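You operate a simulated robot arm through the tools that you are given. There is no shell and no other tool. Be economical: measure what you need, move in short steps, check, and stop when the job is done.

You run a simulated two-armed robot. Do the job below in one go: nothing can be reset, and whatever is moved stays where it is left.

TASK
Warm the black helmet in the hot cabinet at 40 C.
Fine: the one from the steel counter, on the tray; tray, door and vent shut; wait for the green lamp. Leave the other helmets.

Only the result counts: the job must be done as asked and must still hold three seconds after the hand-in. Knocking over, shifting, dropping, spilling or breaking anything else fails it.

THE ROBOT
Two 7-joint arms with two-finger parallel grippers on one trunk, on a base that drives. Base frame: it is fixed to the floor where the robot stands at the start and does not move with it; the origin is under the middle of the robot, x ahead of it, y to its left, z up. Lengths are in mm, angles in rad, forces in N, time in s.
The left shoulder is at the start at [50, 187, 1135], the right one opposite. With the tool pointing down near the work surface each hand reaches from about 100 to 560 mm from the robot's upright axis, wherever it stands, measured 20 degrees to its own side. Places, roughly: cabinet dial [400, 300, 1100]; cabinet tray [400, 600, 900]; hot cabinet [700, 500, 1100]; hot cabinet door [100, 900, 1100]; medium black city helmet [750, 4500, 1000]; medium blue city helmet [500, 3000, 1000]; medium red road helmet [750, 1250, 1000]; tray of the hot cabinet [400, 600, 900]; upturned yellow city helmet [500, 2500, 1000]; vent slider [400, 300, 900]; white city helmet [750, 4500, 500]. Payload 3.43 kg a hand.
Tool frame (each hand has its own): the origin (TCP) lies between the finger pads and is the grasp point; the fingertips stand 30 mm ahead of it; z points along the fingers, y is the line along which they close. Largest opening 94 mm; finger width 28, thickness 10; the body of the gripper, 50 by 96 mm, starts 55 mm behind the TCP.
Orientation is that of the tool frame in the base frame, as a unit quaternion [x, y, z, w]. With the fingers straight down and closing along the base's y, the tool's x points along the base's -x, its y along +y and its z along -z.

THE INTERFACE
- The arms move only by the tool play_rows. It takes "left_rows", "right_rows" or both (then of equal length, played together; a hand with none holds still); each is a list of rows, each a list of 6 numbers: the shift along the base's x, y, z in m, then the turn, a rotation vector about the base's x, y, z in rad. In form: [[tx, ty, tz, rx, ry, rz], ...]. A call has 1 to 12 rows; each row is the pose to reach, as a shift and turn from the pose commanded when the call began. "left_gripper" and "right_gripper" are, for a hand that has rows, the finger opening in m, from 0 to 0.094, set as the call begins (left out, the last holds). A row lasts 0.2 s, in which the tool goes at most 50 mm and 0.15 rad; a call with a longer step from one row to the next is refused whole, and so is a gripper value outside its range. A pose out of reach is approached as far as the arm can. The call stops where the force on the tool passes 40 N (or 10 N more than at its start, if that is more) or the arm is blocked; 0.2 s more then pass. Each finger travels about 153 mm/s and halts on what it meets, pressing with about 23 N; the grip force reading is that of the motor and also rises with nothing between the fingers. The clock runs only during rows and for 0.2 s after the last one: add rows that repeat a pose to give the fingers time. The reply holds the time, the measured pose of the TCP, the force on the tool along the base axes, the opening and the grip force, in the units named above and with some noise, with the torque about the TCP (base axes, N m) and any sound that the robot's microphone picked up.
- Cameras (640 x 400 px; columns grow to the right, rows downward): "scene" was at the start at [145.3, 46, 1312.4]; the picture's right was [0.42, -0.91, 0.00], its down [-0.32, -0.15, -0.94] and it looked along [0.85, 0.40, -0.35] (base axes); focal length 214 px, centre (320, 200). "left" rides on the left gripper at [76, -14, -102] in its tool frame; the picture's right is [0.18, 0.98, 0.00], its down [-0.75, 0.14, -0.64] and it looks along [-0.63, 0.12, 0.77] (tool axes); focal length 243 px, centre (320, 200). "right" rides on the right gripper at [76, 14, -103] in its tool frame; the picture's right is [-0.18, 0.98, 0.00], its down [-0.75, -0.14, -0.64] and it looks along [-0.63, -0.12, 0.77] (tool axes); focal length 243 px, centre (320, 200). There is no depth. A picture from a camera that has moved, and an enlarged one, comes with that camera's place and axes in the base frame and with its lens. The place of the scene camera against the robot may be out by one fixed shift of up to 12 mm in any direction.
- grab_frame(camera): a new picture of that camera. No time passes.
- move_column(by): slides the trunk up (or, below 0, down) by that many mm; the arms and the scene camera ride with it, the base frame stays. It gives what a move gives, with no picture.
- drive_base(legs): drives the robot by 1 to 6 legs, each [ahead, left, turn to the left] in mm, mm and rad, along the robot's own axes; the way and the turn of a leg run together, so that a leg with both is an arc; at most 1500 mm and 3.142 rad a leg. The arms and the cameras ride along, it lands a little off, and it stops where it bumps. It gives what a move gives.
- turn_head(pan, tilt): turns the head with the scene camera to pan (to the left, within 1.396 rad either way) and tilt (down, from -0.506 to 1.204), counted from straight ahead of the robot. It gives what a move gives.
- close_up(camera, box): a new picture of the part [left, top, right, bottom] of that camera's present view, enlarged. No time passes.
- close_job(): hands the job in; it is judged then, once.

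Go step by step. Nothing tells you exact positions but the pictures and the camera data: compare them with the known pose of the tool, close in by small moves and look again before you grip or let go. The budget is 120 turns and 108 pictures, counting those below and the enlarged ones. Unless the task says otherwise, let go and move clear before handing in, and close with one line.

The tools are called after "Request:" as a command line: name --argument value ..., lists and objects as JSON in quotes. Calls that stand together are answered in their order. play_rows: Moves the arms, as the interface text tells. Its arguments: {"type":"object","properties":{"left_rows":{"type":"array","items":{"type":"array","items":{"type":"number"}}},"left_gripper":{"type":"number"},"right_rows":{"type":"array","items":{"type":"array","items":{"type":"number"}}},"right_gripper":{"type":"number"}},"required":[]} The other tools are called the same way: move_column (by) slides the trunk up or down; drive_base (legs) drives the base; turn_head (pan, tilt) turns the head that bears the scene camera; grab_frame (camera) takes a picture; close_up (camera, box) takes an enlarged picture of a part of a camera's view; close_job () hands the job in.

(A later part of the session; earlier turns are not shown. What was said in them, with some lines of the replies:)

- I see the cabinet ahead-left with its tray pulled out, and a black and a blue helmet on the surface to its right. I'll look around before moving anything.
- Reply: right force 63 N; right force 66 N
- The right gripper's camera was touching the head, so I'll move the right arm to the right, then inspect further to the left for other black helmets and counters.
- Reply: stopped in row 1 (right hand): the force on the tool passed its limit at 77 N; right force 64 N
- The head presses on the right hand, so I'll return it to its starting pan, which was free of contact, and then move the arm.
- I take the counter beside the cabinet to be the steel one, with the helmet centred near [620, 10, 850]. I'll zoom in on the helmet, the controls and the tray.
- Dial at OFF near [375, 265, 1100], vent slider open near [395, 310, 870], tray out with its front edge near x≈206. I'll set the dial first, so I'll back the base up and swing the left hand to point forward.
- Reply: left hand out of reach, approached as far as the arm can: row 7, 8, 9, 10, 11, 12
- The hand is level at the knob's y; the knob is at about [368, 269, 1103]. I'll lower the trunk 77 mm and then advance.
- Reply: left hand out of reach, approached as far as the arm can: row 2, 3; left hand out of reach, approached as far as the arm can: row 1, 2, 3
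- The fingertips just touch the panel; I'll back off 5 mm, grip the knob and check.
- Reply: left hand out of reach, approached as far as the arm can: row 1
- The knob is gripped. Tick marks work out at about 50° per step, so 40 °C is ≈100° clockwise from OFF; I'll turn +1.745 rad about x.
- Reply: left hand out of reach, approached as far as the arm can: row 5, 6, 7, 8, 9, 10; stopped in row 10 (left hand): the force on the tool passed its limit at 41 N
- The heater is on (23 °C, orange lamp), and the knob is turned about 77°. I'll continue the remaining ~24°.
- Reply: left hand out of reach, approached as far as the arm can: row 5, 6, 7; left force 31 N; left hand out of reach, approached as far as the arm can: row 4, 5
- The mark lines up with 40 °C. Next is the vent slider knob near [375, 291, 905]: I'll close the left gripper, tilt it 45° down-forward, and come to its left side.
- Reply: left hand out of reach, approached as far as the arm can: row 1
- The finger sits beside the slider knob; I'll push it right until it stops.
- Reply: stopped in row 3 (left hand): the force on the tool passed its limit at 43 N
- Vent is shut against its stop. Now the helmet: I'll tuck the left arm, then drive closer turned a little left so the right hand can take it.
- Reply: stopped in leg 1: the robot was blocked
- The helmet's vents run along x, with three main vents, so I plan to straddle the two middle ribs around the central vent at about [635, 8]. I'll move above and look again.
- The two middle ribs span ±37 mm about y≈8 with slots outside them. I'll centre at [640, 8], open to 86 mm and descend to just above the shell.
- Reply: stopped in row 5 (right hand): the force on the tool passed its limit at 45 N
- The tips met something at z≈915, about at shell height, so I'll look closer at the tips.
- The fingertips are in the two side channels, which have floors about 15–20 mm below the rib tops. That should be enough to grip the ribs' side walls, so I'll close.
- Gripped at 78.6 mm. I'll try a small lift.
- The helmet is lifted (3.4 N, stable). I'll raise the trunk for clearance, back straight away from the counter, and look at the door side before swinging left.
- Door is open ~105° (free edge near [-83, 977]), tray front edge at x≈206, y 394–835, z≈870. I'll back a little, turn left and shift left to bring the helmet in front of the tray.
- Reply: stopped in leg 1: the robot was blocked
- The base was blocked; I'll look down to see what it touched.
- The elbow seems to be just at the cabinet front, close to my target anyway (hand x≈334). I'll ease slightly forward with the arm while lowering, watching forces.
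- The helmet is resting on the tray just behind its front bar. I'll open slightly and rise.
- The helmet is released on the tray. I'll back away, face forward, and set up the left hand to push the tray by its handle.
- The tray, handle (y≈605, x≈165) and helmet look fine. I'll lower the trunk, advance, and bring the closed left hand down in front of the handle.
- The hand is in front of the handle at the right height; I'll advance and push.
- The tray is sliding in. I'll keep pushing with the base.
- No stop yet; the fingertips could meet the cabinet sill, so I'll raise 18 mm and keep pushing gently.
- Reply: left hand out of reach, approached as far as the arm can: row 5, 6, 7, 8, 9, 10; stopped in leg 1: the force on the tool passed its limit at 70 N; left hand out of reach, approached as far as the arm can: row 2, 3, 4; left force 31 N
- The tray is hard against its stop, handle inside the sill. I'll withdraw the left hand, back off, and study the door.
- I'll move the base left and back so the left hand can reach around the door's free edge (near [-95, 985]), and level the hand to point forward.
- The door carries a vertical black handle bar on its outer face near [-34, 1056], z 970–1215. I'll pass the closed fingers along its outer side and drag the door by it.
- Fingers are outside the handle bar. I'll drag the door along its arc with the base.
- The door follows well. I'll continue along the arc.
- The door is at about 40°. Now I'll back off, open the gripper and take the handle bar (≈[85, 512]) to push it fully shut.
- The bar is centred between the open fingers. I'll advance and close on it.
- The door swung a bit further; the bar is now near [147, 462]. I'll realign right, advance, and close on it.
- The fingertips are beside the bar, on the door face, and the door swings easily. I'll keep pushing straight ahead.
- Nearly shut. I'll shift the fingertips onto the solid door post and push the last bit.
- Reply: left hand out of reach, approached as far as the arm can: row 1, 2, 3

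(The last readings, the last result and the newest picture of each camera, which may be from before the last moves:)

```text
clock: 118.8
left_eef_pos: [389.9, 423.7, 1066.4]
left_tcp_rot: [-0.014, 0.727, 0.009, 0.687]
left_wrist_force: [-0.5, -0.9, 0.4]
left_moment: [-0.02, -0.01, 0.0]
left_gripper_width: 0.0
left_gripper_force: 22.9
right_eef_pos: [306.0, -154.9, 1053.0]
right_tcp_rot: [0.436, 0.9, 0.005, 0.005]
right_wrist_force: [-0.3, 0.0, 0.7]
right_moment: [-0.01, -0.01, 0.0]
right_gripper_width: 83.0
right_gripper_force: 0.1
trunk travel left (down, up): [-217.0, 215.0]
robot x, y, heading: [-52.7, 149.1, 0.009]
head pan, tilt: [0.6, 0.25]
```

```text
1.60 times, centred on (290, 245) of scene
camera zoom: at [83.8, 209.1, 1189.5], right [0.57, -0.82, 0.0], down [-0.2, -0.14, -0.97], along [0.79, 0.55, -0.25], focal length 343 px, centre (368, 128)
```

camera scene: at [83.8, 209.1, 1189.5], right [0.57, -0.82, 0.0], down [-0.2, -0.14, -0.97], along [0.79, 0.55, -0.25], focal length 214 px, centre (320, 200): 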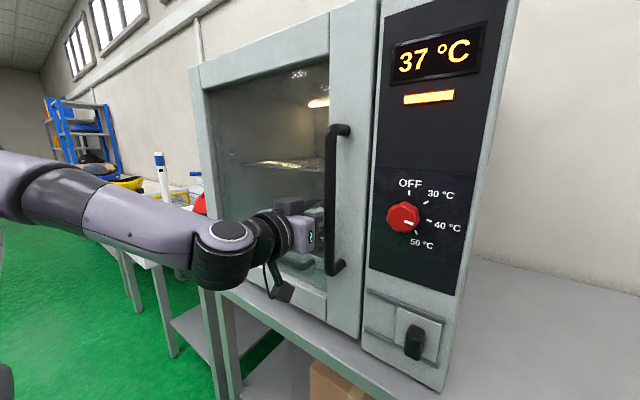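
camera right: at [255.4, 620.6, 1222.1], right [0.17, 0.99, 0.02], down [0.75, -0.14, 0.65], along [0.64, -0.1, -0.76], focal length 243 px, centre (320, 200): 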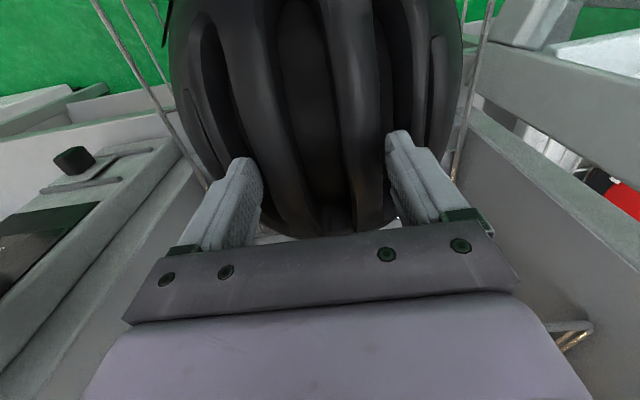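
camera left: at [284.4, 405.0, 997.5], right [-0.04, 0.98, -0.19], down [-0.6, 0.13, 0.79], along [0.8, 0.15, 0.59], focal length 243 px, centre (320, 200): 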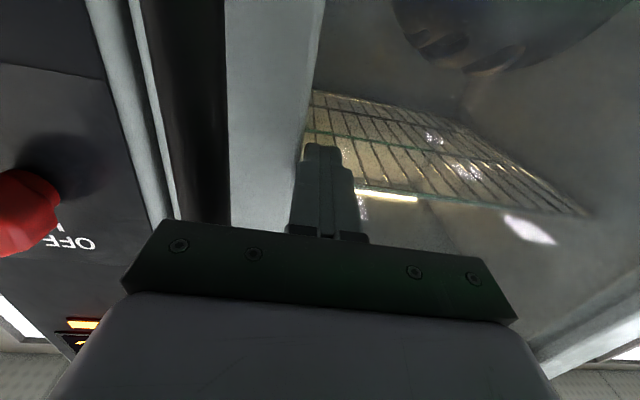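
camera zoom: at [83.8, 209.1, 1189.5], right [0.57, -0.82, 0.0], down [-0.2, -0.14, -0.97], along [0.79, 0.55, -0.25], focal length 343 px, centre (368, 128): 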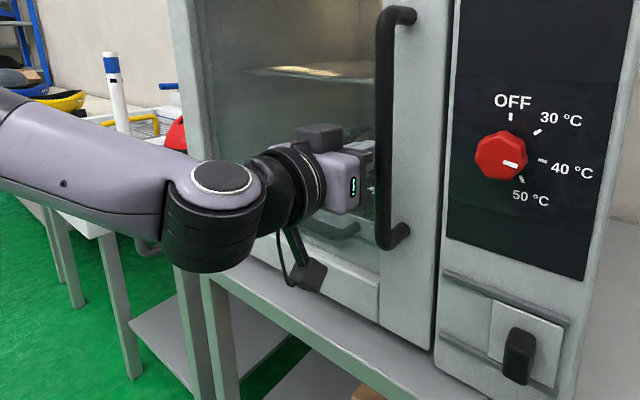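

Request:
drive_base --legs '[[12, 0, 0]]'

Request:
drive_base --legs '[[10, 0, 0]]'

Request:
close_up --camera "scene" --box '[180, 0, 500, 370]'

```text
clock: 119.6
left_eef_pos: [391.1, 423.3, 1067.6]
left_tcp_rot: [-0.014, 0.726, 0.009, 0.688]
left_wrist_force: [-18.7, 2.8, 2.3]
left_moment: [-0.07, -0.29, -0.04]
left_gripper_width: 0.0
left_gripper_force: 23.2
right_eef_pos: [311.2, -153.1, 1052.9]
right_tcp_rot: [0.435, 0.901, 0.006, 0.008]
right_wrist_force: [-0.1, 0.2, 0.0]
right_moment: [-0.03, -0.01, -0.03]
right_gripper_width: 82.8
right_gripper_force: 0.1
trunk travel left (down, up): [-217.0, 215.0]
robot x, y, heading: [-48.9, 147.7, 0.011]
head pan, tilt: [0.6, 0.25]
stopped in leg 1: the force on the tool passed its limit at 53 N (the readings are from after the stop); the commanded pose is now the measured one
```

```text
clock: 120.4
left_eef_pos: [390.0, 421.9, 1067.0]
left_tcp_rot: [-0.013, 0.725, 0.009, 0.688]
left_wrist_force: [-20.1, 4.7, 2.6]
left_moment: [-0.07, -0.34, 0.03]
left_gripper_width: 0.0
left_gripper_force: 23.0
right_eef_pos: [315.2, -151.8, 1053.4]
right_tcp_rot: [0.432, 0.902, 0.007, 0.007]
right_wrist_force: [-0.2, 0.6, 0.8]
right_moment: [-0.01, 0.0, 0.0]
right_gripper_width: 83.3
right_gripper_force: 0.0
trunk travel left (down, up): [-217.0, 215.0]
robot x, y, heading: [-47.2, 147.6, 0.019]
head pan, tilt: [0.6, 0.25]
stopped in leg 1: the force on the tool passed its limit at 52 N (the readings are from after the stop); the commanded pose is now the measured one
```

```text
1.08 times, centred on (340, 185) of scene (not enlarged: the box is as wide or as high as the picture)
camera zoom: at [90.5, 210.6, 1189.8], right [0.58, -0.82, 0.0], down [-0.2, -0.14, -0.97], along [0.79, 0.56, -0.24], focal length 232 px, centre (298, 216)
```

zoom: 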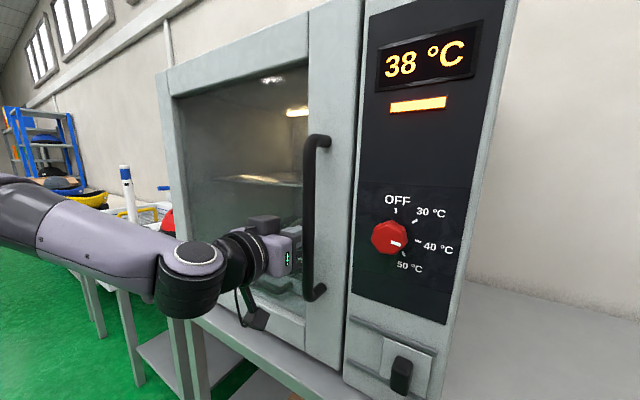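

The door is against its stop. I'll back straight away, then watch the lamp.

Request:
drive_base --legs '[[-250, 0, -0.015]]'

Request:
turn_head --pan 0.5 --tilt 0.25

Request:
grab_frame --camera "scene"

Request:
close_up --camera "scene" --box '[330, 80, 450, 280]'

```text
clock: 122.2
left_eef_pos: [158.2, 413.5, 1065.6]
left_tcp_rot: [-0.006, 0.728, 0.003, 0.686]
left_wrist_force: [0.3, -0.3, 0.6]
left_moment: [-0.01, 0.02, 0.0]
left_gripper_width: 0.0
left_gripper_force: 22.7
right_eef_pos: [70.4, -159.2, 1051.5]
right_tcp_rot: [0.443, 0.897, 0.006, 0.005]
right_wrist_force: [-0.4, 0.6, 0.4]
right_moment: [0.04, -0.02, 0.0]
right_gripper_width: 83.0
right_gripper_force: 0.1
trunk travel left (down, up): [-217.0, 215.0]
robot x, y, heading: [-284.4, 152.5, -0.007]
head pan, tilt: [0.6, 0.25]
```

```text
clock: 122.8
left_eef_pos: [158.1, 414.3, 1065.9]
left_tcp_rot: [-0.006, 0.728, 0.002, 0.686]
left_wrist_force: [-0.3, 0.1, 0.1]
left_moment: [0.02, -0.02, 0.05]
left_gripper_width: 0.0
left_gripper_force: 22.5
right_eef_pos: [70.9, -161.1, 1052.0]
right_tcp_rot: [0.443, 0.897, 0.006, 0.006]
right_wrist_force: [-0.4, 0.5, -0.7]
right_moment: [0.0, 0.0, 0.0]
right_gripper_width: 83.1
right_gripper_force: 0.1
trunk travel left (down, up): [-217.0, 215.0]
robot x, y, heading: [-285.6, 147.3, -0.002]
head pan, tilt: [0.499, 0.25]
```

```text
19 pictures are left
camera scene: at [-141.5, 198.5, 1189.5], right [0.47, -0.88, 0.0], down [-0.22, -0.12, -0.97], along [0.85, 0.46, -0.25], focal length 214 px, centre (320, 200)
```

scene: 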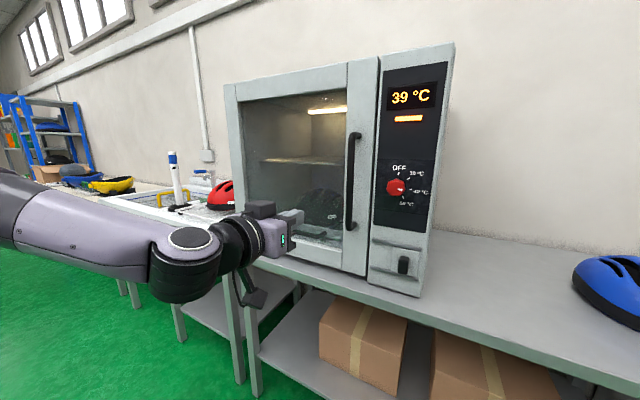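

```text
2.00 times, centred on (390, 180) of scene
camera zoom: at [-141.5, 198.5, 1189.5], right [0.47, -0.88, 0.0], down [-0.22, -0.12, -0.97], along [0.85, 0.46, -0.25], focal length 429 px, centre (180, 240)
```

zoom: 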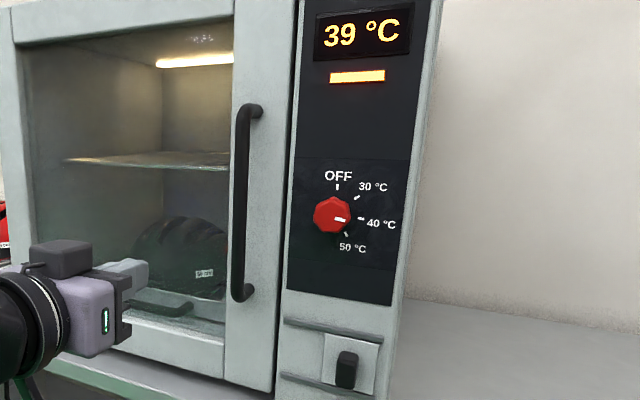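

Door shut, helmet on the tray, dial at 40, vent closed, 39 °C. I'll move a bit further back and let time pass while holding still.

Request:
play_rows --left_rows '[[-0.03, 0, 0, 0, 0, 0], [-0.03, 0, 0, 0, 0, 0], [-0.03, 0, 0, 0, 0, 0], [-0.03, 0, 0, 0, 0, 0], [-0.03, 0, 0, 0, 0, 0], [-0.03, 0, 0, 0, 0, 0], [-0.03, 0, 0, 0, 0, 0], [-0.03, 0, 0, 0, 0, 0], [-0.03, 0, 0, 0, 0, 0], [-0.03, 0, 0, 0, 0, 0], [-0.03, 0, 0, 0, 0, 0], [-0.03, 0, 0, 0, 0, 0]]'

Request:
play_rows --left_rows '[[0, 0, 0, 0, 0, 0], [0, 0, 0, 0, 0, 0], [0, 0, 0, 0, 0, 0], [0, 0, 0, 0, 0, 0], [0, 0, 0, 0, 0, 0], [0, 0, 0, 0, 0, 0], [0, 0, 0, 0, 0, 0], [0, 0, 0, 0, 0, 0], [0, 0, 0, 0, 0, 0], [0, 0, 0, 0, 0, 0], [0, 0, 0, 0, 0, 0], [0, 0, 0, 0, 0, 0]]'

Request:
grab_frame --camera "scene"

```text
clock: 125.4
left_eef_pos: [158.8, 414.0, 1066.0]
left_tcp_rot: [-0.007, 0.727, 0.003, 0.686]
left_wrist_force: [-0.3, -0.1, 0.7]
left_moment: [0.02, 0.02, -0.01]
left_gripper_width: 0.0
left_gripper_force: 23.3
left hand out of reach, approached as far as the arm can: row 1, 2, 3, 4, 5, 6, 7, 8, 9, 10, 11, 12
right_eef_pos: [70.5, -160.3, 1051.6]
right_tcp_rot: [0.442, 0.897, 0.006, 0.006]
right_wrist_force: [0.2, -0.6, 0.5]
right_moment: [-0.02, -0.01, 0.02]
right_gripper_width: 82.9
right_gripper_force: 0.0
trunk travel left (down, up): [-217.0, 215.0]
robot x, y, heading: [-286.2, 147.3, -0.005]
head pan, tilt: [0.499, 0.25]
```

```text
clock: 128.0
left_eef_pos: [157.7, 413.5, 1065.4]
left_tcp_rot: [-0.006, 0.728, 0.003, 0.686]
left_wrist_force: [-0.4, 0.5, 0.1]
left_moment: [0.06, 0.01, -0.01]
left_gripper_width: 0.0
left_gripper_force: 23.2
right_eef_pos: [70.0, -160.5, 1051.8]
right_tcp_rot: [0.443, 0.897, 0.006, 0.006]
right_wrist_force: [0.1, 0.0, -0.5]
right_moment: [-0.03, 0.01, 0.02]
right_gripper_width: 83.1
right_gripper_force: 0.0
trunk travel left (down, up): [-217.0, 215.0]
robot x, y, heading: [-280.0, 149.7, -0.015]
head pan, tilt: [0.499, 0.25]
```

```text
17 pictures are left
camera scene: at [-141.5, 198.4, 1189.5], right [0.47, -0.88, 0.0], down [-0.22, -0.12, -0.97], along [0.85, 0.46, -0.25], focal length 214 px, centre (320, 200)
```

scene: 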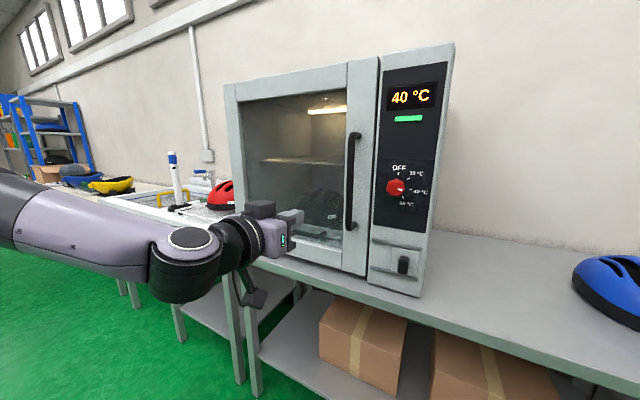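

The lamp is green at 40 °C. I'll wait one more moment to make sure it holds.

Request:
play_rows --right_rows '[[0, 0, 0, 0, 0, 0], [0, 0, 0, 0, 0, 0], [0, 0, 0, 0, 0, 0], [0, 0, 0, 0, 0, 0], [0, 0, 0, 0, 0, 0], [0, 0, 0, 0, 0, 0], [0, 0, 0, 0, 0, 0], [0, 0, 0, 0, 0, 0], [0, 0, 0, 0, 0, 0], [0, 0, 0, 0, 0, 0], [0, 0, 0, 0, 0, 0], [0, 0, 0, 0, 0, 0]]'

Request:
close_up --camera "scene" --box '[220, 40, 460, 300]'

```text
clock: 130.6
left_eef_pos: [157.5, 413.9, 1065.4]
left_tcp_rot: [-0.006, 0.728, 0.002, 0.685]
left_wrist_force: [0.3, -0.3, 0.7]
left_moment: [0.04, 0.01, 0.01]
left_gripper_width: 0.0
left_gripper_force: 23.0
right_eef_pos: [70.2, -161.3, 1052.6]
right_tcp_rot: [0.442, 0.897, 0.006, 0.007]
right_wrist_force: [0.4, -0.3, -0.6]
right_moment: [0.05, 0.0, 0.03]
right_gripper_width: 82.9
right_gripper_force: 0.1
trunk travel left (down, up): [-217.0, 215.0]
robot x, y, heading: [-284.2, 150.9, -0.008]
head pan, tilt: [0.499, 0.25]
```

```text
1.54 times, centred on (340, 170) of scene
camera zoom: at [-141.5, 198.4, 1189.5], right [0.47, -0.88, 0.0], down [-0.22, -0.12, -0.97], along [0.85, 0.46, -0.25], focal length 330 px, centre (289, 246)
```

zoom: 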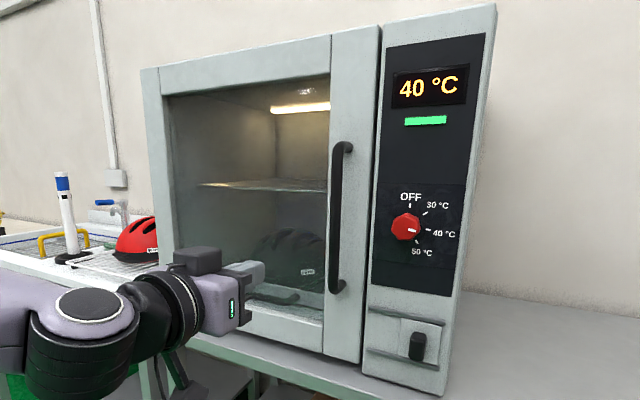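

The lamp stays green at 40 °C with the tray, door and vent shut and both hands clear, so I'm handing in.

Request:
close_job

```text
The job is handed in.
```

The black helmet from the steel counter is on the tray in the hot cabinet at 40 °C, with tray, door and vent shut and the lamp green; I didn't touch the other helmets.
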